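You operate a simulated robot arm through the tools that you are given. There is no shell and no other tool. Be economical: measure what you need, move in short steps, check, and stop when the job is done.

Carry out the task below with a simulated two-armed robot. There is one attempt and no reset: what you move stays moved.

JOB
Latch the long white rod and bend its end to 90 degrees.
Fine: it lies in the bending former; bring the blue lever back, then open the latch; leave the other rods as they are.

The check looks at the end state, three seconds after you hand in, the way a careful person would. Anything else that was tipped, shoved, dropped, spilled or broken makes it a failure.

ROBOT AND FRAMES
Two 7-joint arms with fingered hands on one trunk that stands fixed in place. Base frame: the origin is at the foot of the trunk, x ahead of it, y to its left, z up; the work surface is at about z = 600. Readings come in mm, degrees, newtons and seconds.
The left shoulder is at [55, 158, 1100], the right one opposite. With the tool pointing down near the work surface each hand reaches from about 100 to 800 mm from the base axis, measured 20 degrees to its own side. Payload 4 kg a hand.
The tool frame of a hand sits at the grasp point between the pads (the TCP): z along the fingers, y along the line on which they close. The tips reach 30 mm beyond it. Largest opening 104 mm; the body of the gripper starts 35 mm behind the TCP. The gripper is a hand of 4 fingers: y runs from the thumb to the fingers, the wrist lies at [-15, -104, -178] in the tool frame.
Orientation is that of the tool frame in the base frame, as a unit quaternion [w, x, y, z]. With the fingers straight down and the wrist toward the robot, the tool's x, y and z point along [0, 1, 0], [1, 0, 0] and [0, 0, -1] of the base frame.

CONTROLS
- The arms move only by the tool send_rows. It takes "left_moves", "right_moves" or both (then of equal length, played together; a hand with none holds still); each is a list of rows, each a list of 6 numbers: the shift along the base's x, y, z in mm, then the turn, a rotation vector about the base's x, y, z in degrees. In form: [[tx, ty, tz, wx, wy, wz], ...]. A call has 1 to 20 rows; each row shifts and turns the commanded pose from where the row before left it. A row lasts 0.2 s, in which the tool goes at most 50 mm and 8.6 degrees; a call with a longer step from one row to the next is refused whole. Where a pose cannot be reached the arm comes as near as it can. A force on the tool above 40 N (or 10 N above the force at the start of the call, whichever is more), or a blocked arm, ends the call early, and 0.2 s more pass. In this call time passes only in rows, and 0.2 s behind the last. The reply holds the time, the measured pose of the TCP, the force on the tool along the base axes, the opening and the grip force, in the units named above and with some noise, with the torque about the TCP (base axes, N m) and any sound that the robot's microphone picked up.
- Cameras (640 x 400 px; columns grow to the right, rows downward): "scene" is now at [114.9, -45.1, 1260]; the picture's right is [-0.55, -0.84, 0.01], its down [-0.58, 0.37, -0.72] and it looks along [0.60, -0.40, -0.69] (base axes); focal length 322 px, centre (320, 200). "left" rides on the left gripper at [-61, -92, -130] in its tool frame; the picture's right is [-0.81, -0.27, 0.52], its down [0.53, -0.71, 0.46] and it looks along [0.24, 0.64, 0.72] (tool axes); focal length 275 px, centre (320, 200). "right" rides on the right gripper at [61, -92, -130] in its tool frame; the picture's right is [-0.81, 0.27, -0.52], its down [-0.53, -0.71, 0.46] and it looks along [-0.24, 0.65, 0.72] (tool axes); focal length 275 px, centre (320, 200). There is no depth. A picture from a camera that has moved, and an enlarged one, comes with that camera's place and axes in the base frame and with its lens.
- capture(camera): a new picture of that camera. The clock stands still meanwhile.
- raise_lower(by): slides the trunk up (or, below 0, down) by that many mm; the arms and the scene camera ride with it, the base frame stays. It gives what a move gives, with no picture.
- curl_fingers(index, middle, ring, thumb_bend, thumb_turn, hand): sets how far each is bent, from 0 (flat) to 100 (curled in); at 30 the hand is open as for a grip, at 70 the pads meet at the TCP. One left out holds its place. A second passes; each finger stops where it meets its share of the squeeze, and holds until it gets a number again. It is the only way to open and close the hand. It gives what a move gives, with no picture; readings hold the bend of each and the force on the fingers (four entries, about 0 where the hand has none), thumb and palm. thumb_turn goes from beside the hand (0) to across from the fingers (100), as for a grip.
- aim_head(pan, tilt): turns the head with the scene camera to pan (to the left, within 80 degrees either way) and tilt (down, from -29 to 69), counted from straight ahead of the robot. It gives what a move gives.
- enlarge(camera, box): a new picture of the part [left, top, right, bottom] of that camera's present view, enlarged. The clock stands still meanwhile.
- sign_off(): hands the job in; it is judged then, once.

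Go step by step. Nothing tells you positions but the pictures and the camera data: compare them with the known pose of the tool, close in by small moves and look again before you grip or let go. The budget is 120 turns and 94 pictures, counting those below and the enlarged ones. Unless the task says otherwise, let go and move clear before handing in, and close with one line.

The tools are called after ">>>" as name(argument=value, ...) on one line, values as JSON. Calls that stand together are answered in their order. send_rows: Moves the arms, as the interface text tells. Its arguments: {"type":"object","properties":{"left_moves":{"type":"array","items":{"type":"array","items":{"type":"number"}}},"right_moves":{"type":"array","items":{"type":"array","items":{"type":"number"}}}},"required":[]} The other tools are called the same way: raise_lower (by) slides the trunk up or down; curl_fingers (index, middle, ring, thumb_bend, thumb_turn, hand) moves the fingers one by one; aim_head (pan, tilt) turns the head that bears the scene camera; capture (camera) takes a picture; enlarge (camera, box) takes an enlarged picture of a part of a camera's view; sign_off () hands the job in.

At the start:

```text
clock: 0.0
left_tool_pos: [623.9, 60.6, 838.9]
left_tcp_rot: [0.0, 0.707, 0.707, 0.0]
left_ft_force: [0.5, -0.3, 1.1]
left_ft_torque: [-0.01, 0.01, 0.0]
left_finger_gap: 103.5
left_grip_force: 0.1
left_shape: jaw
left_bend: [30.0, 30.0, 30.0, 30.0, 98.0]
left_finger forces: [0.0, 0.0, 0.1, 0.0, 0.0, 0.0]
right_tool_pos: [457.6, -423.5, 949.3]
right_tcp_rot: [-0.001, 0.707, 0.707, 0.0]
right_ft_force: [0.2, 0.1, 0.2]
right_ft_torque: [0.0, -0.02, 0.03]
right_finger_gap: 103.6
right_grip_force: 0.2
right_shape: jaw
right_bend: [30.0, 30.0, 30.0, 30.0, 98.0]
right_finger forces: [0.0, 0.1, 0.0, 0.0, 0.0, 0.0]
trunk travel left (down, up): [-307.0, 200.0]
head pan, tilt: [-33.3, 43.0]
```

scene: 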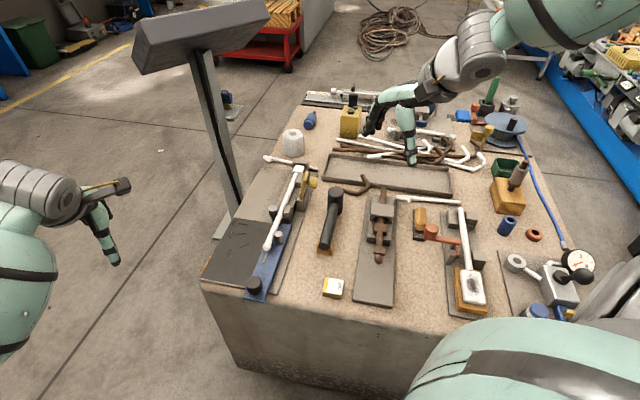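
right: 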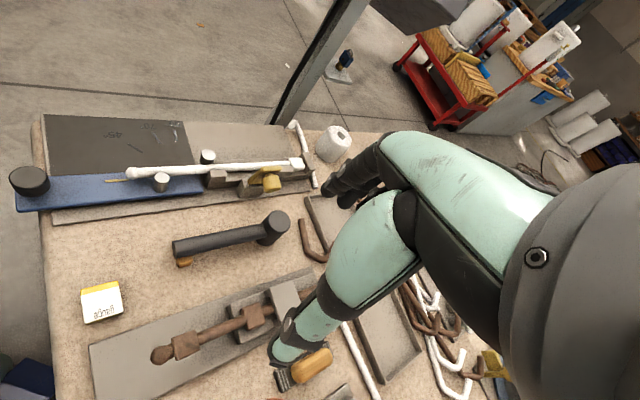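
left: 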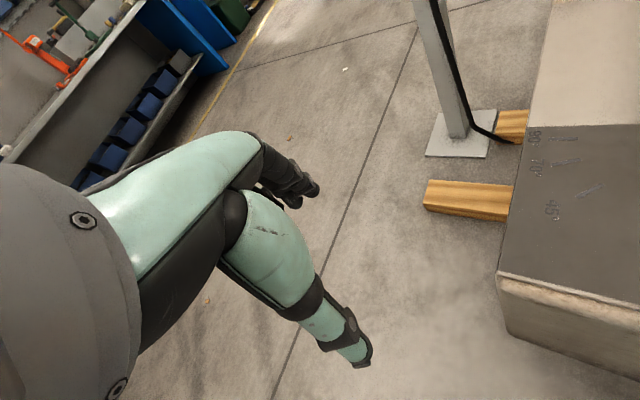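

I see the bending former with the blue lever, white rod and yellow latch at the left of the table; the left hand is near it and the right hand hangs over the table. I'll look closer first.

>>> enlarge(camera="scene", box=[190, 140, 350, 310])

>>> enlarge(camera="right", box=[0, 90, 340, 300])

```text
2.35 times, centred on (270, 225) of scene
camera zoom: at [114.9, -45.1, 1260.0], right [-0.55, -0.84, 0.01], down [-0.58, 0.37, -0.72], along [0.6, -0.4, -0.69], focal length 757 px, centre (438, 141)
```

zoom: 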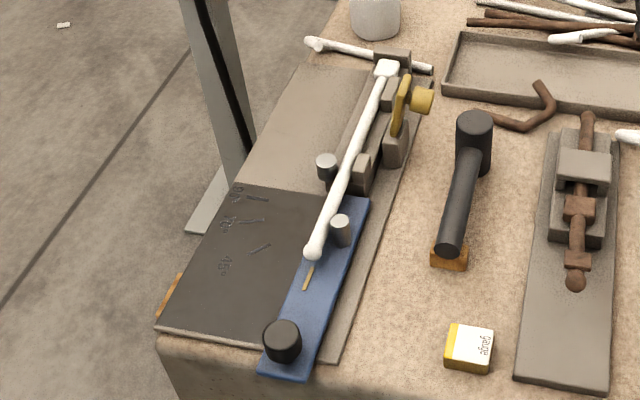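

```text
1.88 times, centred on (170, 195) of right
camera zoom: at [365.7, -362.7, 1079.1], right [0.28, -0.81, 0.52], down [-0.71, -0.53, -0.46], along [0.64, -0.24, -0.73], focal length 518 px, centre (602, 209)
```

zoom: 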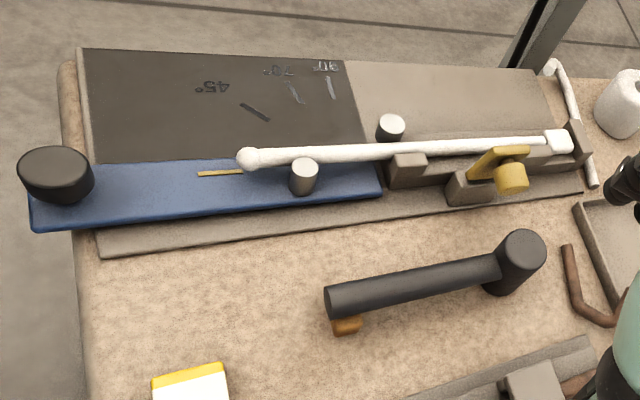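

The rod and former run along roughly (1,-1) in base axes: knob about (503,-137,650), lever pivot about (642,-266), latch about (735,-415). I'll move both hands for better views with the wrist cameras.

>>> send_rows(left_moves=[[-10, 5, 5, 0, 0, -8], [-10, 5, 5, 0, 0, -8], [-10, 5, 5, 0, 0, -8], [-10, 5, 0, 0, 0, -8], [-10, 0, 0, 0, 0, -8], [-10, 0, 0, 0, 0, -8], [-10, 0, 0, 0, 0, -8]], right_moves=[[18, -9, -10, 0, 0, 0], [18, -9, -10, 0, 0, 0], [18, -9, -10, 0, 0, 0], [18, -9, -10, 0, 0, 0], [18, -9, -10, 0, 0, 0], [18, -9, -10, 0, 0, 0], [18, -9, -10, 0, 0, 0]])

>>> capture(camera="left")

>>> capture(camera="right")

```text
clock: 1.6
left_tool_pos: [544.6, 79.5, 862.7]
left_tcp_rot: [0.005, 0.957, 0.291, 0.001]
left_ft_force: [-0.8, -0.1, -0.2]
left_ft_torque: [-0.01, -0.01, -0.02]
left_finger_gap: 104.0
left_grip_force: 0.0
left_shape: jaw
left_bend: [30.0, 30.0, 30.0, 30.0, 98.0]
left_finger forces: [0.0, 0.1, 0.1, 0.0, 0.0, 0.1]
right_tool_pos: [574.6, -486.2, 881.3]
right_tcp_rot: [0.002, 0.706, 0.708, 0.005]
right_ft_force: [0.2, -0.1, 0.8]
right_ft_torque: [0.02, 0.03, -0.04]
right_finger_gap: 103.7
right_grip_force: 0.0
right_shape: jaw
right_bend: [30.0, 30.0, 30.0, 30.0, 98.0]
right_finger forces: [0.0, 0.0, 0.0, 0.1, 0.0, 0.0]
trunk travel left (down, up): [-307.0, 200.0]
head pan, tilt: [-33.3, 43.0]
```

```text
88 pictures are left
camera left: at [441.7, 122.9, 989.3], right [-0.82, -0.23, -0.52], down [0.05, 0.88, -0.46], along [0.57, -0.41, -0.72], focal length 275 px, centre (320, 200)
```

left: 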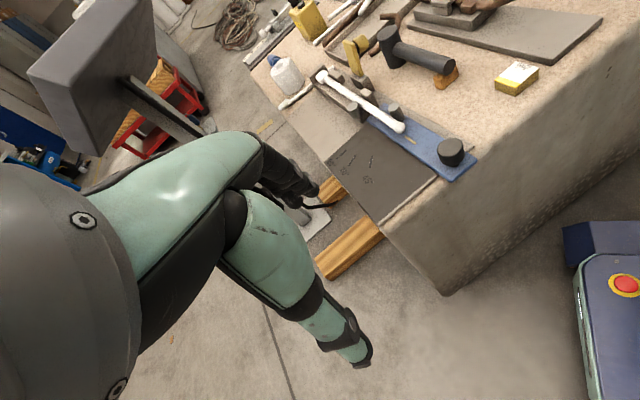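

```text
87 pictures are left
camera right: at [481.1, -427.1, 1011.7], right [0.27, -0.81, 0.52], down [-0.71, -0.53, -0.46], along [0.65, -0.24, -0.72], focal length 275 px, centre (320, 200)
```

right: 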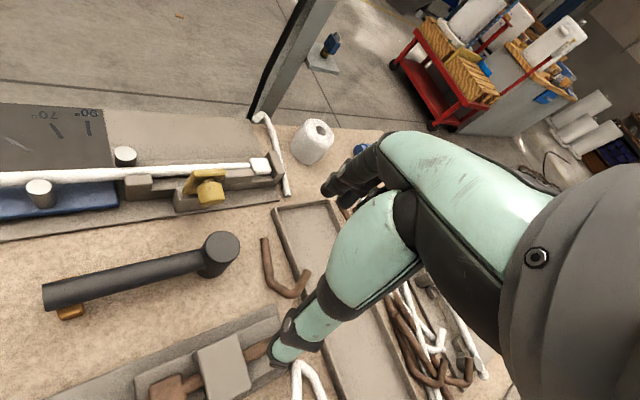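

>>> enlarge(camera="left", box=[280, 20, 500, 210])

>>> enlarge(camera="right", box=[90, 110, 300, 240])

>>> enlarge(camera="scene", box=[255, 150, 345, 220])

```text
2.11 times, centred on (390, 115) of left
camera zoom: at [441.7, 122.9, 989.3], right [-0.82, -0.23, -0.52], down [0.05, 0.88, -0.46], along [0.57, -0.41, -0.72], focal length 580 px, centre (173, 379)
```

zoom: 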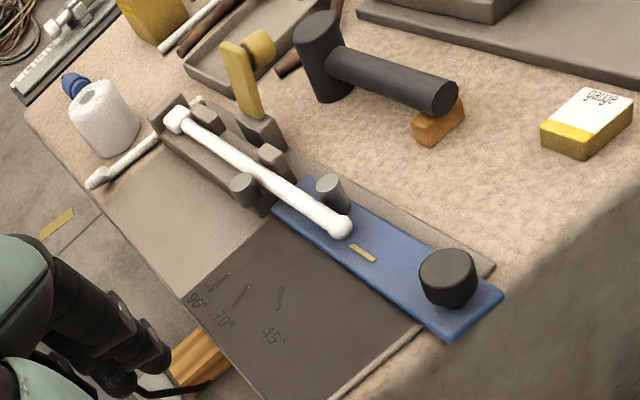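

```text
3.05 times, centred on (195, 175) of right
camera zoom: at [481.1, -427.1, 1011.7], right [0.27, -0.81, 0.52], down [-0.71, -0.53, -0.46], along [0.65, -0.24, -0.72], focal length 839 px, centre (701, 276)
```

zoom: 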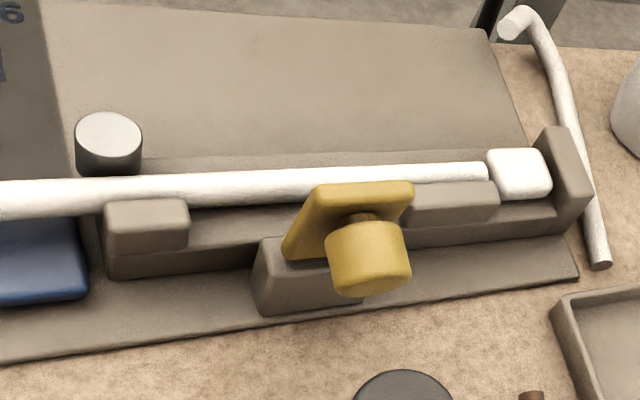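

```text
5.71 times, centred on (300, 185) of scene
camera zoom: at [116.1, -45.3, 1259.9], right [-0.55, -0.84, 0.01], down [-0.58, 0.37, -0.72], along [0.6, -0.4, -0.69], focal length 1838 px, centre (434, 286)
```

zoom: 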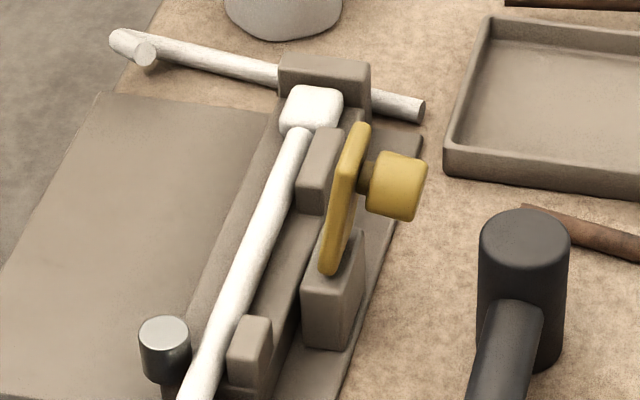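

The latch bar stands upright (open), its knob at about (671,-392,699), and it should swing over the rod toward (+x,+y). I'll turn the right hand by 45°, bring the fingers together and look at its shape.

>>> send_rows(right_moves=[[0, 0, 0, 0, 0, 7.5], [0, 0, 0, 0, 0, 7.5], [0, 0, 0, 0, 0, 7.5], [0, 0, 0, 0, 0, 7.5], [0, 0, 0, 0, 0, 7.5], [0, 0, 0, 0, 0, 7.5]])

>>> curl_fingers(hand="right", index=70, middle=70, ring=70, thumb_bend=70)

>>> capture(camera="right")

>>> capture(camera="scene")

>>> capture(camera="left")

```text
clock: 3.0
left_tool_pos: [545.1, 79.6, 862.5]
left_tcp_rot: [0.005, 0.956, 0.293, 0.0]
left_ft_force: [0.1, 0.4, -0.2]
left_ft_torque: [0.05, 0.01, -0.02]
left_finger_gap: 103.8
left_grip_force: 0.1
left_shape: jaw
left_bend: [30.0, 30.0, 30.0, 30.0, 98.0]
left_finger forces: [0.1, 0.0, 0.0, 0.0, 0.0, 0.0]
right_tool_pos: [572.6, -484.9, 882.4]
right_tcp_rot: [0.0, 0.382, 0.924, 0.007]
right_ft_force: [-0.3, 0.3, 0.1]
right_ft_torque: [0.03, 0.0, -0.02]
right_finger_gap: 103.8
right_grip_force: 0.1
right_shape: jaw
right_bend: [30.0, 30.0, 30.0, 30.0, 98.0]
right_finger forces: [0.0, 0.0, 0.1, 0.1, 0.0, 0.0]
trunk travel left (down, up): [-307.0, 200.0]
head pan, tilt: [-33.3, 43.0]
```

```text
clock: 4.0
left_tool_pos: [543.4, 79.6, 863.6]
left_tcp_rot: [0.005, 0.956, 0.293, 0.001]
left_ft_force: [0.3, 0.2, 0.1]
left_ft_torque: [-0.01, -0.01, 0.01]
left_finger_gap: 103.8
left_grip_force: 0.0
left_shape: jaw
left_bend: [30.0, 30.0, 30.0, 30.0, 98.0]
left_finger forces: [0.1, 0.0, 0.1, 0.0, 0.0, 0.0]
right_tool_pos: [573.6, -485.8, 883.2]
right_tcp_rot: [0.002, 0.383, 0.924, 0.007]
right_ft_force: [0.6, 0.2, 0.8]
right_ft_torque: [-0.03, -0.02, 0.0]
right_finger_gap: 1.5
right_grip_force: 0.0
right_shape: fingers
right_bend: [70.0, 70.0, 70.0, 70.0, 98.0]
right_finger forces: [0.0, 0.0, 0.0, 0.1, 0.0, 0.0]
trunk travel left (down, up): [-307.0, 200.0]
head pan, tilt: [-33.3, 43.0]
```

```text
83 pictures are left
camera right: at [464.0, -509.6, 1012.6], right [0.76, -0.38, 0.52], down [-0.12, -0.88, -0.47], along [0.63, 0.29, -0.72], focal length 275 px, centre (320, 200)
```

right: 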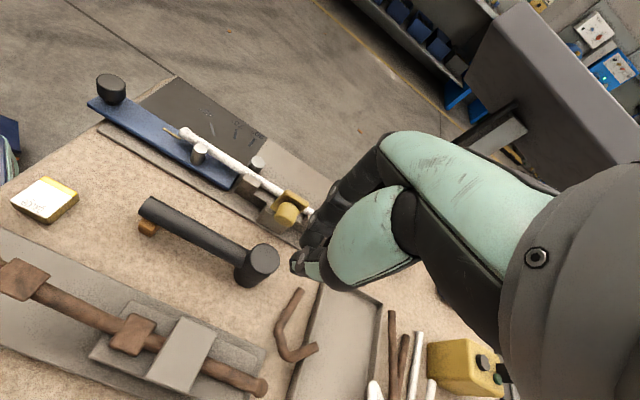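

```text
82 pictures are left
camera scene: at [115.1, -45.1, 1260.0], right [-0.55, -0.84, 0.01], down [-0.58, 0.37, -0.72], along [0.6, -0.4, -0.69], focal length 322 px, centre (320, 200)
```

scene: 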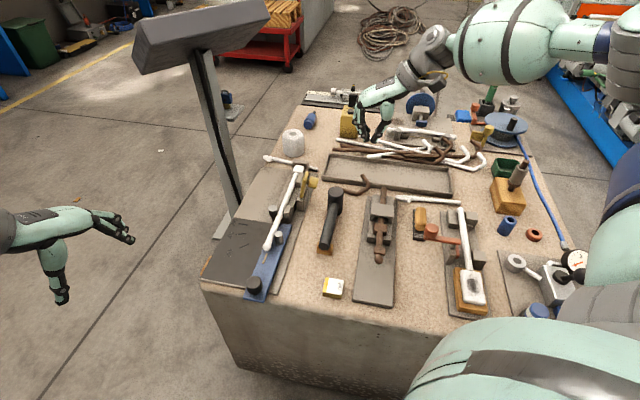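

```text
81 pictures are left
camera left: at [441.0, 122.9, 989.9], right [-0.82, -0.23, -0.52], down [0.04, 0.88, -0.46], along [0.57, -0.4, -0.72], focal length 275 px, centre (320, 200)
```

left: 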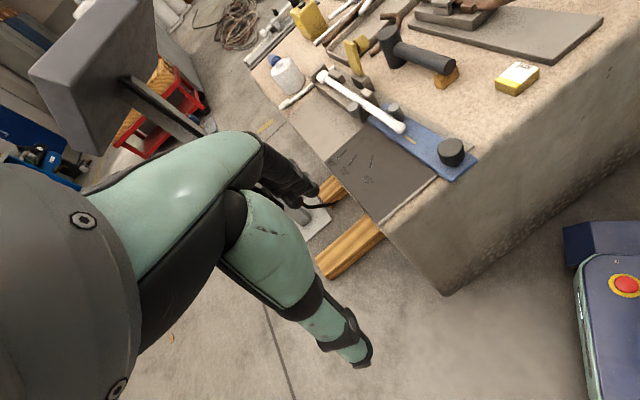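

>>> enlarge(camera="scene", box=[330, 30, 480, 150])

>>> enlarge(camera="right", box=[220, 140, 420, 300])

```text
3.33 times, centred on (405, 90) of scene
camera zoom: at [115.1, -45.1, 1260.0], right [-0.55, -0.84, 0.01], down [-0.58, 0.37, -0.72], along [0.6, -0.4, -0.69], focal length 1072 px, centre (37, 567)
```

zoom: 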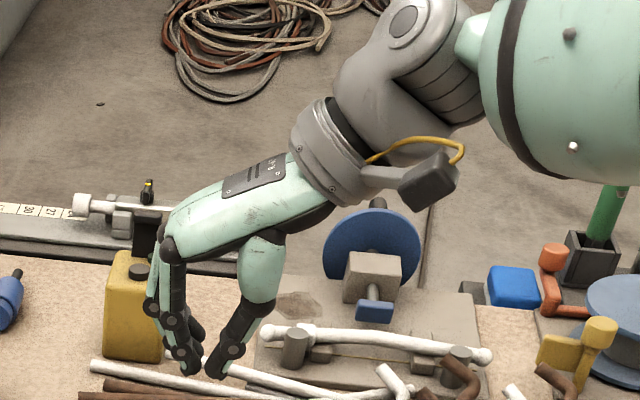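

```text
2.50 times, centred on (320, 220) of right
camera zoom: at [464.0, -509.6, 1012.6], right [0.76, -0.38, 0.52], down [-0.12, -0.88, -0.47], along [0.63, 0.29, -0.72], focal length 688 px, centre (320, 150)
```

zoom: 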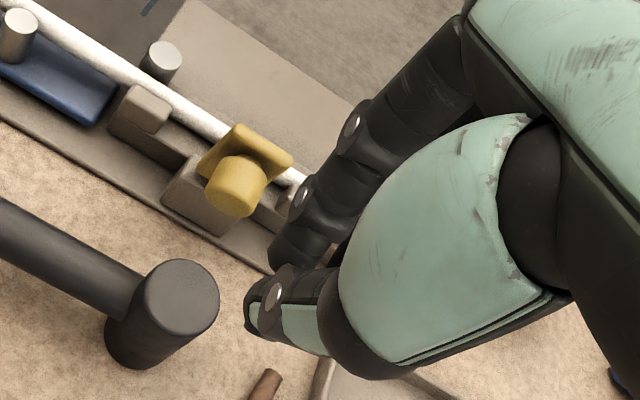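

The mallet head (top at about (630,-440,674)) sits right behind the latch knob, so I must keep the tips above about 690. I'm moving the closed fingers behind the latch knob at that height.

>>> send_rows(right_moves=[[13, 12, -31, 0, 0, 0], [13, 12, -31, 0, 0, 0], [13, 12, -31, 0, 0, 0], [13, 12, -31, 0, 0, 0], [0, 0, -16, 0, 0, 0], [0, 0, -15, 0, 0, 0]])

>>> enlarge(camera="scene", box=[240, 100, 400, 200])

>>> enlarge(camera="left", box=[280, 0, 480, 120])

```text
clock: 5.4
left_tool_pos: [544.3, 80.9, 862.6]
left_tcp_rot: [0.005, 0.956, 0.292, 0.0]
left_ft_force: [-0.3, 0.7, 0.7]
left_ft_torque: [0.0, 0.02, 0.03]
left_finger_gap: 103.9
left_grip_force: 0.1
left_shape: jaw
left_bend: [30.0, 30.0, 30.0, 30.0, 98.0]
left_finger forces: [0.0, 0.0, 0.0, 0.1, 0.1, 0.1]
right_tool_pos: [559.4, -414.6, 792.8]
right_tcp_rot: [0.002, 0.383, 0.924, 0.006]
right_ft_force: [0.0, -0.3, 0.3]
right_ft_torque: [0.01, 0.0, -0.01]
right_finger_gap: 1.1
right_grip_force: 0.1
right_shape: fingers
right_bend: [70.0, 70.0, 70.0, 70.0, 98.0]
right_finger forces: [0.0, 0.0, 0.0, 0.0, 0.0, 0.1]
right hand out of reach, approached as far as the arm can: row 2, 3, 4, 5, 6
trunk travel left (down, up): [-307.0, 200.0]
head pan, tilt: [-33.3, 43.0]
```

```text
4.00 times, centred on (320, 150) of scene
camera zoom: at [115.3, -44.9, 1260.0], right [-0.55, -0.84, 0.01], down [-0.58, 0.37, -0.72], along [0.6, -0.4, -0.69], focal length 1286 px, centre (320, 400)
```

zoom: 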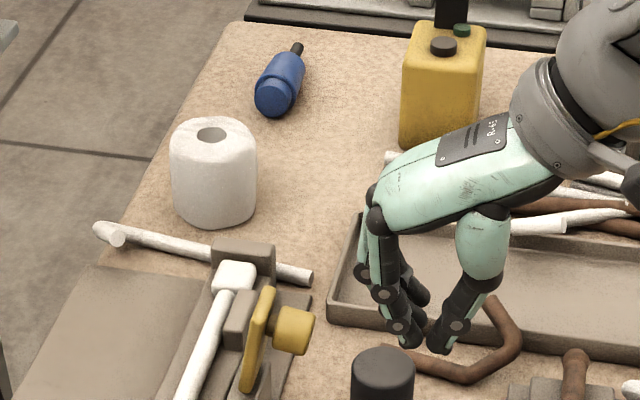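

```text
3.20 times, centred on (380, 60) of left
camera zoom: at [441.1, 123.0, 989.8], right [-0.82, -0.23, -0.52], down [0.04, 0.88, -0.46], along [0.57, -0.41, -0.72], focal length 881 px, centre (128, 648)
```

zoom: 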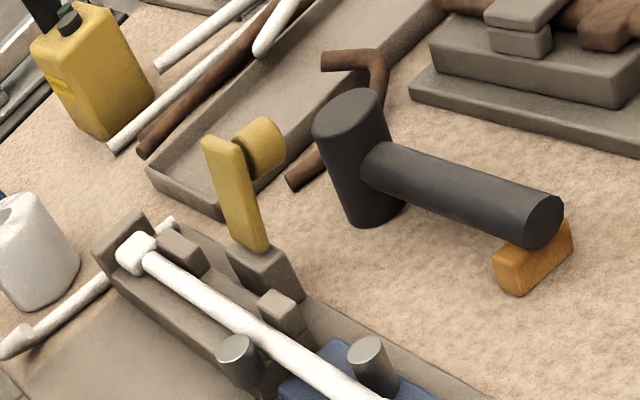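

The 45° yaw puts the right wrist at its limit. Turning to -45° suits it better and lines the pads up to grip the latch knob, so I'll lift, rotate and open.

>>> send_rows(right_moves=[[0, 0, 15, 0, 0, -7.5], [0, 0, 15, 0, 0, -7.5], [0, 0, 15, 0, 0, -7.5], [0, 0, 15, 0, 0, -7.5], [0, 0, 0, 0, 0, -7.5], [0, 0, 0, 0, 0, -7.5], [0, 0, 0, 0, 0, -7.5], [0, 0, 0, 0, 0, -7.5], [0, 0, 0, 0, 0, -7.5], [0, 0, 0, 0, 0, -7.5], [0, 0, 0, 0, 0, -7.5], [0, 0, 0, 0, 0, -7.5]])

>>> curl_fingers(hand="right", index=40, middle=40, ring=40, thumb_bend=40)

```text
clock: 8.0
left_tool_pos: [544.7, 79.9, 863.1]
left_tcp_rot: [0.005, 0.956, 0.292, 0.002]
left_ft_force: [0.4, -0.3, 0.2]
left_ft_torque: [0.03, -0.03, -0.02]
left_finger_gap: 103.9
left_grip_force: 0.0
left_shape: jaw
left_bend: [30.0, 30.0, 30.0, 30.0, 98.0]
left_finger forces: [0.0, 0.0, 0.0, 0.0, 0.0, 0.0]
right_tool_pos: [513.2, -628.7, 809.1]
right_tcp_rot: [-0.003, 0.922, 0.387, 0.008]
right_ft_force: [0.1, 0.3, 0.8]
right_ft_torque: [-0.01, 0.01, -0.01]
right_finger_gap: 1.5
right_grip_force: 0.0
right_shape: fingers
right_bend: [70.0, 70.0, 70.0, 70.0, 98.0]
right_finger forces: [0.0, 0.0, 0.0, 0.0, 0.0, 0.0]
right hand out of reach, approached as far as the arm can: row 7, 8, 9, 10, 11, 12
trunk travel left (down, up): [-307.0, 200.0]
head pan, tilt: [-33.3, 43.0]
```

```text
clock: 9.0
left_tool_pos: [543.9, 80.4, 862.6]
left_tcp_rot: [0.004, 0.956, 0.293, 0.002]
left_ft_force: [0.1, -0.5, 0.5]
left_ft_torque: [0.0, -0.01, 0.02]
left_finger_gap: 104.0
left_grip_force: 0.2
left_shape: jaw
left_bend: [30.0, 30.0, 30.0, 30.0, 98.0]
left_finger forces: [0.1, 0.1, 0.0, 0.0, 0.1, 0.0]
right_tool_pos: [513.0, -628.4, 809.9]
right_tcp_rot: [-0.001, 0.922, 0.388, 0.008]
right_ft_force: [0.3, 0.6, 0.8]
right_ft_torque: [0.02, -0.02, -0.01]
right_finger_gap: 77.5
right_grip_force: 0.1
right_shape: fingers
right_bend: [40.0, 40.0, 40.0, 40.0, 98.0]
right_finger forces: [0.1, 0.0, 0.0, 0.1, 0.0, 0.1]
trunk travel left (down, up): [-307.0, 200.0]
head pan, tilt: [-33.3, 43.0]
```

Reach gets poor at this yaw, so I'll go back toward yaw 0, lift, and lower the trunk for better reach.

>>> send_rows(right_moves=[[5, 25, 12, 0, 0, 7.5], [5, 25, 12, 0, 0, 7.5], [5, 25, 12, 0, 0, 7.5], [5, 25, 12, 0, 0, 7.5], [5, 25, 12, 0, 0, 7.5], [5, 25, 12, 0, 0, 7.5], [5, 25, 12, 0, 0, 0], [5, 10, 12, 0, 0, 0]], left_moves=[[0, 0, 15, 0, 0, 0], [0, 0, 15, 0, 0, 0], [0, 0, 15, 0, 0, 0], [0, 0, 15, 0, 0, 0], [0, 0, 0, 0, 0, 0], [0, 0, 0, 0, 0, 0], [0, 0, 0, 0, 0, 0], [0, 0, 0, 0, 0, 0]])

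```text
clock: 10.8
left_tool_pos: [543.5, 78.6, 923.5]
left_tcp_rot: [0.005, 0.956, 0.293, 0.002]
left_ft_force: [-1.0, 0.1, 0.3]
left_ft_torque: [0.05, 0.01, 0.01]
left_finger_gap: 104.3
left_grip_force: 0.0
left_shape: jaw
left_bend: [30.0, 30.0, 30.0, 30.0, 98.0]
left_finger forces: [0.0, 0.0, 0.1, 0.0, 0.0, 0.0]
right_tool_pos: [553.1, -446.1, 905.0]
right_tcp_rot: [0.002, 0.706, 0.708, 0.004]
right_ft_force: [-0.3, -0.3, 0.8]
right_ft_torque: [0.02, 0.0, 0.02]
right_finger_gap: 77.4
right_grip_force: 0.1
right_shape: fingers
right_bend: [40.0, 40.0, 40.0, 40.0, 98.0]
right_finger forces: [0.0, 0.0, 0.1, 0.0, 0.0, 0.1]
trunk travel left (down, up): [-307.0, 200.0]
head pan, tilt: [-33.3, 43.0]
```

>>> raise_lower(by=-120)

>>> send_rows(right_moves=[[12, 5, 0, 0, 0, -7.5], [12, 5, 0, 0, 0, -7.5], [12, 5, 0, 0, 0, -7.5], [12, 5, 0, 0, 0, -7.5], [12, 5, 0, 0, 0, -7.5], [12, 5, 0, 0, 0, -7.5], [12, 5, 0, 0, 0, 0], [12, 5, 0, 0, 0, 0]])

```text
clock: 12.3
left_tool_pos: [543.5, 79.9, 804.3]
left_tcp_rot: [0.006, 0.956, 0.292, 0.002]
left_ft_force: [-0.7, -0.2, 0.1]
left_ft_torque: [0.03, -0.02, -0.04]
left_finger_gap: 103.8
left_grip_force: 0.0
left_shape: jaw
left_bend: [30.0, 30.0, 30.0, 30.0, 98.0]
left_finger forces: [0.1, 0.0, 0.0, 0.0, 0.0, 0.1]
right_tool_pos: [553.4, -444.9, 786.1]
right_tcp_rot: [0.004, 0.708, 0.707, 0.004]
right_ft_force: [0.4, 1.0, -0.2]
right_ft_torque: [-0.01, 0.0, -0.02]
right_finger_gap: 77.6
right_grip_force: 0.0
right_shape: fingers
right_bend: [40.0, 40.0, 40.0, 40.0, 98.0]
right_finger forces: [0.0, 0.1, 0.0, 0.1, 0.0, 0.0]
trunk travel left (down, up): [-187.0, 320.0]
head pan, tilt: [-33.3, 43.0]
```

```text
clock: 14.1
left_tool_pos: [543.0, 79.7, 803.1]
left_tcp_rot: [0.005, 0.956, 0.292, 0.001]
left_ft_force: [-0.8, -0.2, -0.4]
left_ft_torque: [0.01, 0.0, -0.04]
left_finger_gap: 103.8
left_grip_force: 0.1
left_shape: jaw
left_bend: [30.0, 30.0, 30.0, 30.0, 98.0]
left_finger forces: [0.0, 0.0, 0.0, 0.0, 0.0, 0.1]
right_tool_pos: [649.2, -403.3, 784.6]
right_tcp_rot: [0.005, 0.924, 0.383, 0.002]
right_ft_force: [-0.5, -0.3, -0.1]
right_ft_torque: [-0.04, -0.01, -0.01]
right_finger_gap: 77.8
right_grip_force: 0.0
right_shape: fingers
right_bend: [40.0, 40.0, 40.0, 40.0, 98.0]
right_finger forces: [0.0, 0.0, 0.0, 0.0, 0.0, 0.0]
trunk travel left (down, up): [-187.0, 320.0]
head pan, tilt: [-33.3, 43.0]
```

With the trunk lower, the -45° yaw works. The hand is nearly over the latch knob, so I'll descend partway and check.

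>>> send_rows(right_moves=[[8, 3, -15, 0, 0, 0], [8, 3, -20, 0, 0, 0]])

>>> enlarge(camera="scene", box=[220, 60, 440, 200])

>>> capture(camera="left")

>>> capture(camera="right")

```text
clock: 14.7
left_tool_pos: [544.0, 79.8, 803.5]
left_tcp_rot: [0.005, 0.956, 0.292, 0.001]
left_ft_force: [-0.6, -0.8, 0.1]
left_ft_torque: [0.0, 0.03, 0.0]
left_finger_gap: 104.1
left_grip_force: 0.1
left_shape: jaw
left_bend: [30.0, 30.0, 30.0, 30.0, 98.0]
left_finger forces: [0.0, 0.0, 0.0, 0.0, 0.1, 0.1]
right_tool_pos: [666.4, -398.9, 748.7]
right_tcp_rot: [0.004, 0.924, 0.383, 0.004]
right_ft_force: [0.6, -0.7, -0.6]
right_ft_torque: [0.03, -0.03, -0.01]
right_finger_gap: 77.9
right_grip_force: 0.0
right_shape: fingers
right_bend: [40.0, 40.0, 40.0, 40.0, 98.0]
right_finger forces: [0.0, 0.0, 0.0, 0.0, 0.0, 0.0]
trunk travel left (down, up): [-187.0, 320.0]
head pan, tilt: [-33.3, 43.0]
```

```text
2.86 times, centred on (330, 130) of scene
camera zoom: at [114.0, -45.2, 1140.9], right [-0.55, -0.84, 0.01], down [-0.58, 0.37, -0.72], along [0.6, -0.4, -0.69], focal length 919 px, centre (291, 400)
```

zoom: 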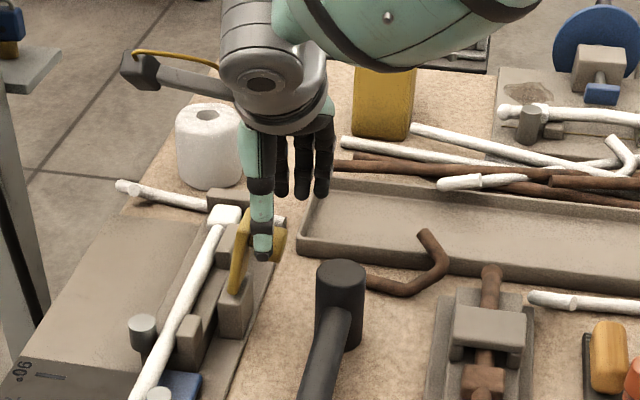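

```text
75 pictures are left
camera left: at [441.0, 122.7, 930.9], right [-0.82, -0.23, -0.52], down [0.04, 0.88, -0.46], along [0.57, -0.4, -0.72], focal length 275 px, centre (320, 200)
```

left: 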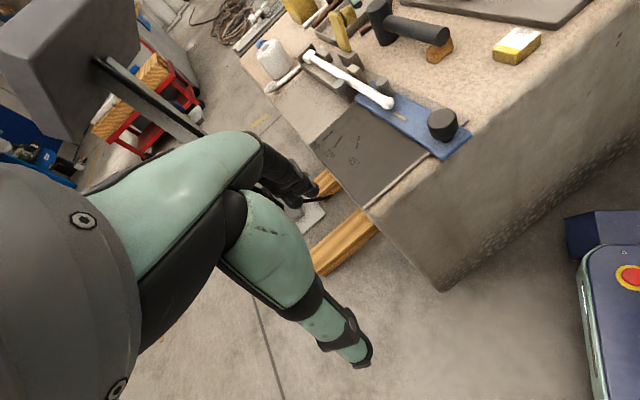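

```text
74 pictures are left
camera right: at [643.4, -290.1, 879.2], right [-0.38, -0.76, 0.52], down [-0.88, 0.12, -0.46], along [0.29, -0.63, -0.72], focal length 275 px, centre (320, 200)
```

right: 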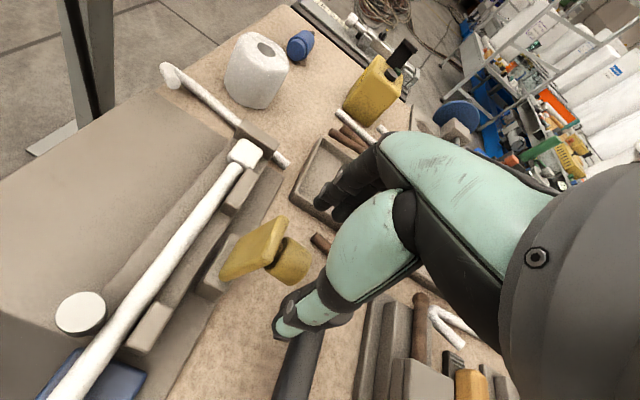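

>>> send_rows(right_moves=[[0, 0, -20, 0, 0, 0], [1, 1, -20, 0, 0, 0]])

>>> enlarge(camera="scene", box=[260, 90, 370, 190])

>>> enlarge(camera="right", box=[200, 150, 400, 350])

```text
clock: 15.3
left_tool_pos: [543.0, 80.4, 804.0]
left_tcp_rot: [0.005, 0.956, 0.292, 0.002]
left_ft_force: [0.0, 0.9, -0.1]
left_ft_torque: [-0.03, 0.03, 0.0]
left_finger_gap: 103.9
left_grip_force: 0.1
left_shape: jaw
left_bend: [30.0, 30.0, 30.0, 30.0, 98.0]
left_finger forces: [0.1, 0.1, 0.0, 0.1, 0.1, 0.0]
right_tool_pos: [660.6, -398.2, 717.1]
right_tcp_rot: [0.004, 0.924, 0.384, 0.004]
right_ft_force: [-0.3, 0.0, -0.1]
right_ft_torque: [-0.01, 0.03, -0.03]
right_finger_gap: 77.6
right_grip_force: 0.0
right_shape: fingers
right_bend: [40.0, 40.0, 40.0, 40.0, 98.0]
right_finger forces: [0.0, 0.1, 0.1, 0.1, 0.0, 0.0]
right hand out of reach, approached as far as the arm can: row 2
trunk travel left (down, up): [-187.0, 320.0]
head pan, tilt: [-33.3, 43.0]
```

```text
4.00 times, centred on (315, 140) of scene
camera zoom: at [113.1, -44.9, 1141.1], right [-0.55, -0.84, 0.01], down [-0.58, 0.37, -0.72], along [0.6, -0.4, -0.69], focal length 1286 px, centre (340, 440)
```

zoom: 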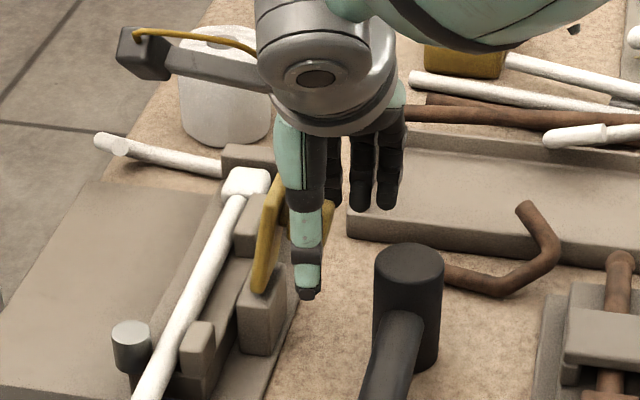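

```text
2.00 times, centred on (300, 250) of right
camera zoom: at [635.7, -290.2, 846.1], right [-0.38, -0.76, 0.52], down [-0.88, 0.12, -0.47], along [0.29, -0.63, -0.72], focal length 551 px, centre (360, 100)
```

zoom: 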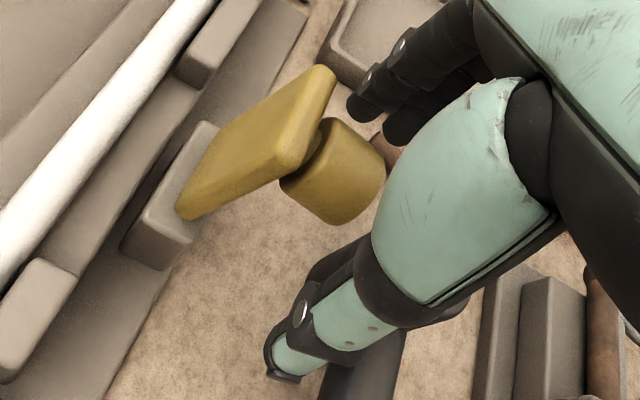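

The arm hits its reach limit just above grip height, so I'll raise the hand and lower the trunk further.

>>> send_rows(right_moves=[[2, 0, 20, 0, 0, 0], [2, 0, 20, 0, 0, 0], [2, 0, 20, 0, 0, 0]], left_moves=[[0, 0, 20, 0, 0, 0], [0, 0, 20, 0, 0, 0], [0, 0, 20, 0, 0, 0]])

>>> raise_lower(by=-60)

>>> send_rows(right_moves=[[1, 1, 20, 0, 0, 0], [1, 0, 20, 0, 0, 0]], left_moves=[[0, 0, 20, 0, 0, 0], [0, 0, 20, 0, 0, 0]])

>>> raise_lower(by=-50)

```text
clock: 16.1
left_tool_pos: [542.6, 81.4, 865.6]
left_tcp_rot: [0.006, 0.957, 0.292, 0.002]
left_ft_force: [0.2, -0.2, -0.5]
left_ft_torque: [0.0, 0.0, 0.03]
left_finger_gap: 103.8
left_grip_force: 0.1
left_shape: jaw
left_bend: [30.0, 30.0, 30.0, 30.0, 98.0]
left_finger forces: [0.0, 0.1, 0.0, 0.0, 0.1, 0.0]
right_tool_pos: [665.1, -397.7, 777.0]
right_tcp_rot: [0.005, 0.923, 0.384, 0.002]
right_ft_force: [0.5, 0.0, -1.1]
right_ft_torque: [0.0, 0.01, -0.01]
right_finger_gap: 77.4
right_grip_force: 0.1
right_shape: fingers
right_bend: [40.0, 40.0, 40.0, 40.0, 98.0]
right_finger forces: [0.0, 0.0, 0.0, 0.1, 0.1, 0.0]
trunk travel left (down, up): [-187.0, 320.0]
head pan, tilt: [-33.3, 43.0]
```

```text
clock: 17.1
left_tool_pos: [543.2, 80.9, 804.8]
left_tcp_rot: [0.005, 0.956, 0.293, 0.002]
left_ft_force: [-0.3, 0.5, -0.3]
left_ft_torque: [0.01, -0.01, 0.03]
left_finger_gap: 104.0
left_grip_force: 0.1
left_shape: jaw
left_bend: [30.0, 30.0, 30.0, 30.0, 98.0]
left_finger forces: [0.0, 0.1, 0.0, 0.0, 0.0, 0.0]
right_tool_pos: [666.9, -398.9, 716.1]
right_tcp_rot: [0.005, 0.924, 0.382, 0.003]
right_ft_force: [-0.3, -0.2, -0.1]
right_ft_torque: [0.01, 0.02, 0.02]
right_finger_gap: 77.4
right_grip_force: 0.0
right_shape: fingers
right_bend: [40.0, 40.0, 40.0, 40.0, 98.0]
right_finger forces: [0.0, 0.0, 0.0, 0.0, 0.0, 0.0]
trunk travel left (down, up): [-127.0, 380.0]
head pan, tilt: [-33.3, 43.0]
```

```text
clock: 17.7
left_tool_pos: [542.8, 81.4, 843.9]
left_tcp_rot: [0.006, 0.956, 0.293, 0.001]
left_ft_force: [0.3, 0.4, 1.4]
left_ft_torque: [-0.01, -0.01, 0.03]
left_finger_gap: 104.0
left_grip_force: 0.0
left_shape: jaw
left_bend: [30.0, 30.0, 30.0, 30.0, 98.0]
left_finger forces: [0.0, 0.1, 0.0, 0.0, 0.0, 0.0]
right_tool_pos: [668.3, -397.8, 755.8]
right_tcp_rot: [0.006, 0.924, 0.383, 0.003]
right_ft_force: [0.3, -0.7, 0.4]
right_ft_torque: [0.0, -0.03, 0.01]
right_finger_gap: 77.7
right_grip_force: 0.1
right_shape: fingers
right_bend: [40.0, 40.0, 40.0, 40.0, 98.0]
right_finger forces: [0.1, 0.1, 0.0, 0.0, 0.0, 0.0]
trunk travel left (down, up): [-127.0, 380.0]
head pan, tilt: [-33.3, 43.0]
```

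```text
clock: 18.6
left_tool_pos: [542.2, 81.8, 794.0]
left_tcp_rot: [0.006, 0.956, 0.292, 0.002]
left_ft_force: [0.5, -0.1, 0.3]
left_ft_torque: [-0.01, -0.01, -0.01]
left_finger_gap: 104.1
left_grip_force: 0.1
left_shape: jaw
left_bend: [30.0, 30.0, 30.0, 30.0, 98.0]
left_finger forces: [0.0, 0.1, 0.0, 0.1, 0.0, 0.0]
right_tool_pos: [669.0, -398.2, 704.9]
right_tcp_rot: [0.006, 0.924, 0.382, 0.003]
right_ft_force: [-0.5, -0.1, 0.5]
right_ft_torque: [-0.04, -0.04, -0.04]
right_finger_gap: 77.8
right_grip_force: 0.0
right_shape: fingers
right_bend: [40.0, 40.0, 40.0, 40.0, 98.0]
right_finger forces: [0.1, 0.0, 0.0, 0.0, 0.0, 0.0]
trunk travel left (down, up): [-77.0, 430.0]
head pan, tilt: [-33.3, 43.0]
```

>>> enlarge(camera="scene", box=[260, 60, 370, 160])

>>> enlarge(camera="right", box=[200, 150, 400, 350])

```text
4.00 times, centred on (315, 110) of scene
camera zoom: at [111.8, -45.0, 1029.6], right [-0.55, -0.84, 0.01], down [-0.58, 0.37, -0.72], along [0.6, -0.4, -0.69], focal length 1286 px, centre (340, 560)
```

zoom: 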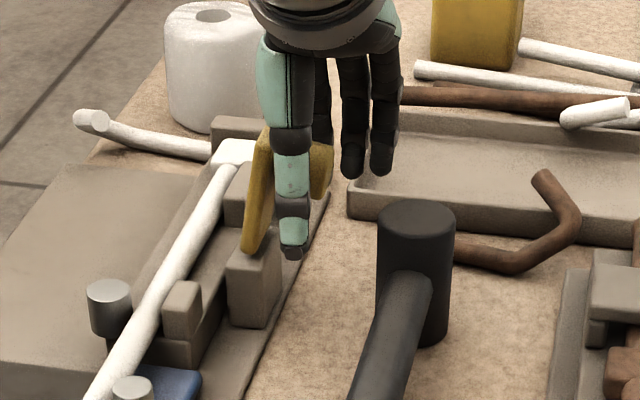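

```text
2.00 times, centred on (300, 250) of right
camera zoom: at [644.8, -289.3, 834.5], right [-0.38, -0.76, 0.52], down [-0.88, 0.12, -0.46], along [0.29, -0.63, -0.72], focal length 551 px, centre (360, 100)
```

zoom: 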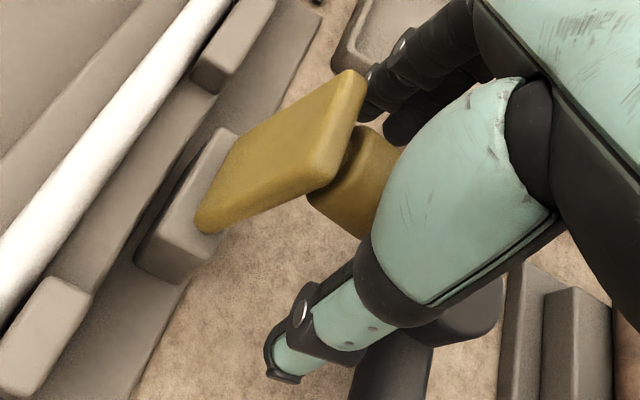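

>>> send_rows(right_moves=[[-3, -2, 4, 0, 0, 0]])

>>> curl_fingers(hand="right", index=62, middle=62, ring=62, thumb_bend=62)

>>> enlarge(camera="scene", box=[260, 60, 370, 160])

>>> enlarge(camera="right", box=[200, 150, 400, 350])

```text
clock: 19.0
left_tool_pos: [542.2, 81.9, 792.5]
left_tcp_rot: [0.006, 0.956, 0.292, 0.002]
left_ft_force: [-0.1, 0.0, -0.8]
left_ft_torque: [-0.02, 0.03, 0.0]
left_finger_gap: 103.8
left_grip_force: 0.1
left_shape: jaw
left_bend: [30.0, 30.0, 30.0, 30.0, 98.0]
left_finger forces: [0.1, 0.0, 0.0, 0.0, 0.0, 0.0]
right_tool_pos: [665.8, -400.0, 708.8]
right_tcp_rot: [0.006, 0.924, 0.383, 0.002]
right_ft_force: [-0.2, -0.4, 0.2]
right_ft_torque: [0.0, -0.02, -0.03]
right_finger_gap: 77.7
right_grip_force: 0.0
right_shape: fingers
right_bend: [40.0, 40.0, 40.0, 40.0, 98.0]
right_finger forces: [0.1, 0.0, 0.0, 0.0, 0.1, 0.0]
trunk travel left (down, up): [-77.0, 430.0]
head pan, tilt: [-33.3, 43.0]
```

```text
clock: 20.0
left_tool_pos: [542.4, 82.4, 793.5]
left_tcp_rot: [0.005, 0.956, 0.292, 0.002]
left_ft_force: [0.2, 0.7, 0.3]
left_ft_torque: [-0.03, -0.01, 0.03]
left_finger_gap: 103.9
left_grip_force: 0.1
left_shape: jaw
left_bend: [30.0, 30.0, 30.0, 30.0, 98.0]
left_finger forces: [0.0, 0.0, 0.0, 0.0, 0.0, 0.1]
right_tool_pos: [665.9, -400.1, 708.8]
right_tcp_rot: [0.006, 0.924, 0.382, 0.001]
right_ft_force: [1.0, -0.2, -0.4]
right_ft_torque: [0.02, -0.01, 0.0]
right_finger_gap: 21.8
right_grip_force: 0.7
right_shape: fingers
right_bend: [62.0, 62.0, 62.0, 62.0, 98.0]
right_finger forces: [0.3, 0.0, 0.0, 0.1, 0.0, 0.0]
trunk travel left (down, up): [-77.0, 430.0]
head pan, tilt: [-33.3, 43.0]
```

```text
4.00 times, centred on (315, 110) of scene
camera zoom: at [112.1, -45.1, 1029.6], right [-0.55, -0.84, 0.01], down [-0.58, 0.37, -0.72], along [0.6, -0.4, -0.69], focal length 1286 px, centre (340, 560)
```

zoom: 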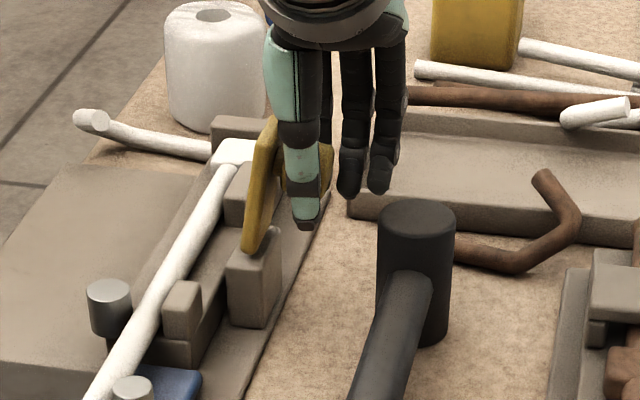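

```text
2.00 times, centred on (300, 250) of right
camera zoom: at [641.9, -291.6, 838.1], right [-0.38, -0.76, 0.52], down [-0.88, 0.12, -0.46], along [0.29, -0.63, -0.72], focal length 551 px, centre (360, 100)
```

zoom: 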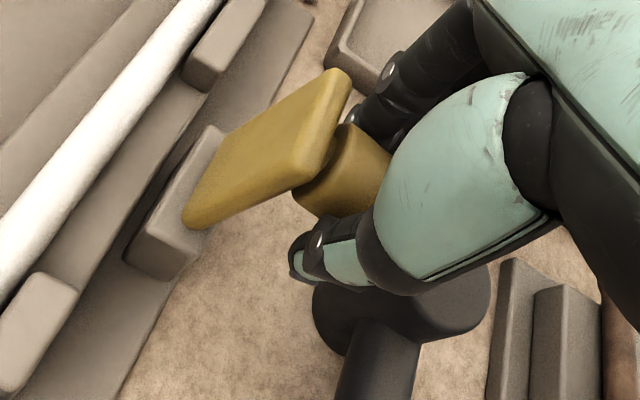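

>>> curl_fingers(hand="right", index=70, middle=70, ring=62, thumb_bend=70)

>>> enlarge(camera="right", box=[200, 150, 400, 350])

```text
clock: 21.0
left_tool_pos: [542.6, 81.3, 792.3]
left_tcp_rot: [0.005, 0.956, 0.292, 0.003]
left_ft_force: [1.6, -0.6, -0.3]
left_ft_torque: [0.01, 0.0, -0.02]
left_finger_gap: 103.8
left_grip_force: 0.2
left_shape: jaw
left_bend: [30.0, 30.0, 30.0, 30.0, 98.0]
left_finger forces: [0.0, 0.0, 0.0, 0.0, 0.0, 0.1]
right_tool_pos: [665.9, -399.2, 708.3]
right_tcp_rot: [0.006, 0.924, 0.383, 0.003]
right_ft_force: [0.8, -1.4, -0.4]
right_ft_torque: [-0.01, -0.03, -0.02]
right_finger_gap: 15.8
right_grip_force: 5.3
right_shape: fingers
right_bend: [64.0, 70.0, 62.0, 66.0, 97.0]
right_finger forces: [5.8, 0.1, 0.0, 0.1, 3.9, 0.0]
trunk travel left (down, up): [-77.0, 430.0]
head pan, tilt: [-33.3, 43.0]
```

```text
2.00 times, centred on (300, 250) of right
camera zoom: at [642.0, -291.7, 838.0], right [-0.38, -0.76, 0.52], down [-0.88, 0.12, -0.46], along [0.29, -0.63, -0.72], focal length 551 px, centre (360, 100)
```

zoom: 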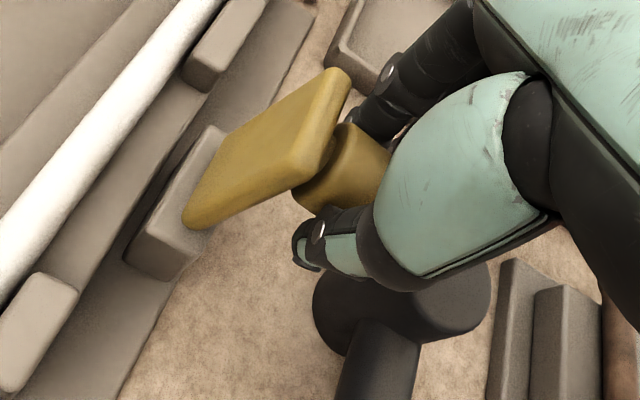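

The knob is held by index and thumb with the middle finger behind its end. I'll test a small swing along the expected arc.

>>> send_rows(right_moves=[[3.7, 3.7, 1.4, 0, 0, 0], [3.7, 3.7, 1.2, 0, 0, 0], [3.7, 3.7, 0.5, 0, 0, 0], [3.7, 3.7, 0, 0, 0, 0]])

>>> enlarge(camera="right", box=[200, 150, 400, 350])

>>> enlarge(camera="scene", box=[260, 60, 370, 160])

```text
clock: 22.0
left_tool_pos: [540.6, 81.4, 794.0]
left_tcp_rot: [0.005, 0.956, 0.292, 0.001]
left_ft_force: [0.2, 0.1, 0.2]
left_ft_torque: [0.0, -0.01, -0.02]
left_finger_gap: 103.9
left_grip_force: 0.1
left_shape: jaw
left_bend: [30.0, 30.0, 30.0, 30.0, 98.0]
left_finger forces: [0.1, 0.1, 0.0, 0.0, 0.1, 0.0]
right_tool_pos: [681.3, -385.2, 711.6]
right_tcp_rot: [0.005, 0.924, 0.383, 0.004]
right_ft_force: [-0.3, -2.7, 2.7]
right_ft_torque: [-0.02, -0.01, -0.04]
right_finger_gap: 10.7
right_grip_force: 3.8
right_shape: fingers
right_bend: [65.0, 70.0, 62.0, 68.0, 98.0]
right_finger forces: [4.7, 0.1, 0.1, 0.0, 3.0, 0.0]
trunk travel left (down, up): [-77.0, 430.0]
head pan, tilt: [-33.3, 43.0]
```

```text
2.00 times, centred on (300, 250) of right
camera zoom: at [656.5, -276.6, 842.3], right [-0.38, -0.76, 0.52], down [-0.88, 0.12, -0.46], along [0.29, -0.63, -0.72], focal length 551 px, centre (360, 100)
```

zoom: 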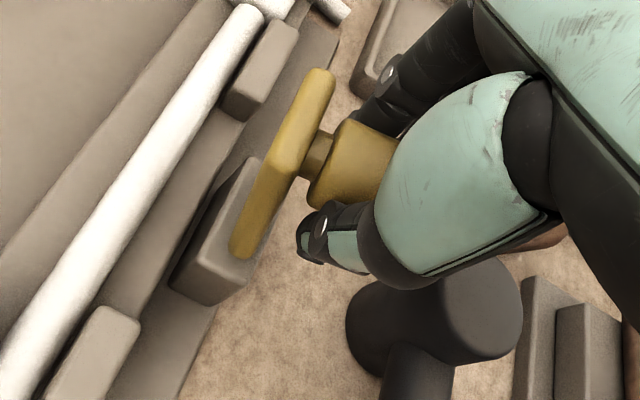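

```text
4.00 times, centred on (315, 110) of scene
camera zoom: at [111.7, -45.1, 1029.7], right [-0.55, -0.84, 0.01], down [-0.58, 0.37, -0.72], along [0.6, -0.4, -0.69], focal length 1286 px, centre (340, 560)
```

zoom: 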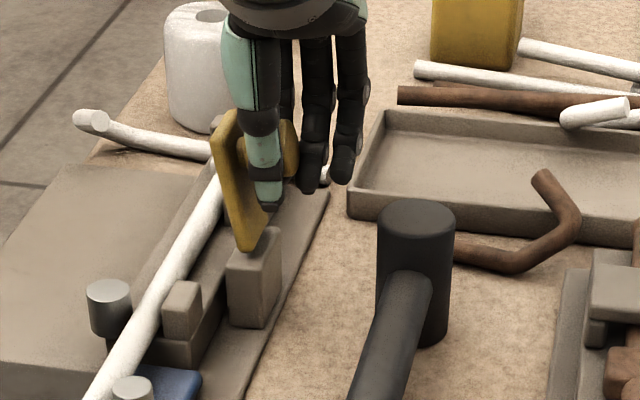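

The latch swings toward the rod as expected; I'll continue the arc.

>>> send_rows(right_moves=[[7.4, 7.4, -1, 0, 0, 0], [7.4, 7.4, -2, 0, 0, 0], [6.5, 6.5, -4, 0, 0, 0], [6.5, 6.5, -5, 0, 0, 0]])

>>> enlarge(camera="right", box=[200, 150, 400, 350])

>>> enlarge(camera="scene", box=[240, 60, 350, 160])

```text
clock: 23.0
left_tool_pos: [541.1, 80.5, 793.7]
left_tcp_rot: [0.005, 0.956, 0.293, 0.001]
left_ft_force: [-0.8, -0.3, -0.3]
left_ft_torque: [-0.01, 0.01, 0.03]
left_finger_gap: 103.9
left_grip_force: 0.0
left_shape: jaw
left_bend: [30.0, 30.0, 30.0, 30.0, 98.0]
left_finger forces: [0.0, 0.0, 0.1, 0.0, 0.0, 0.1]
right_tool_pos: [697.6, -361.1, 702.6]
right_tcp_rot: [0.006, 0.924, 0.383, 0.004]
right_ft_force: [5.1, -6.5, 4.6]
right_ft_torque: [-0.08, -0.03, -0.07]
right_finger_gap: 8.3
right_grip_force: 6.6
right_shape: fingers
right_bend: [64.0, 70.0, 62.0, 70.0, 98.0]
right_finger forces: [13.1, 0.0, 0.0, 0.0, 0.0, 0.1]
right hand out of reach, approached as far as the arm can: row 4
trunk travel left (down, up): [-77.0, 430.0]
head pan, tilt: [-33.3, 43.0]
```

```text
2.00 times, centred on (300, 250) of right
camera zoom: at [673.7, -253.2, 833.4], right [-0.39, -0.76, 0.52], down [-0.88, 0.12, -0.47], along [0.29, -0.63, -0.72], focal length 551 px, centre (360, 100)
```

zoom: 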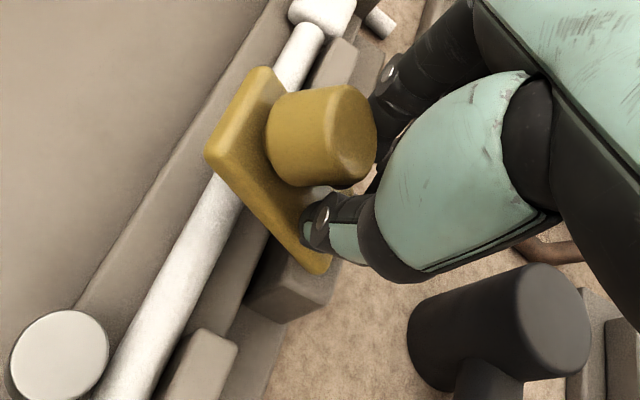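

```text
4.00 times, centred on (295, 110) of scene
camera zoom: at [112.0, -45.4, 1029.6], right [-0.55, -0.84, 0.01], down [-0.58, 0.37, -0.72], along [0.6, -0.4, -0.69], focal length 1286 px, centre (420, 560)
```

zoom: 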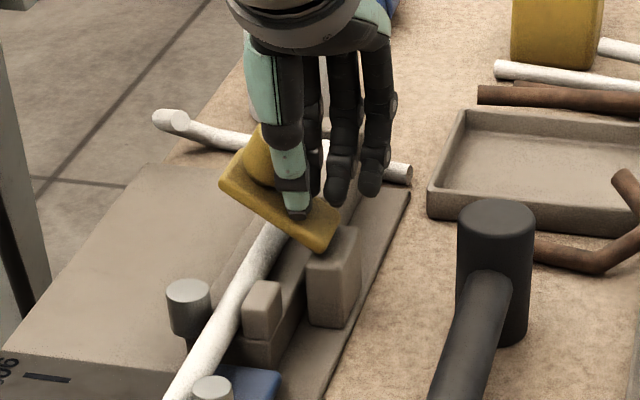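

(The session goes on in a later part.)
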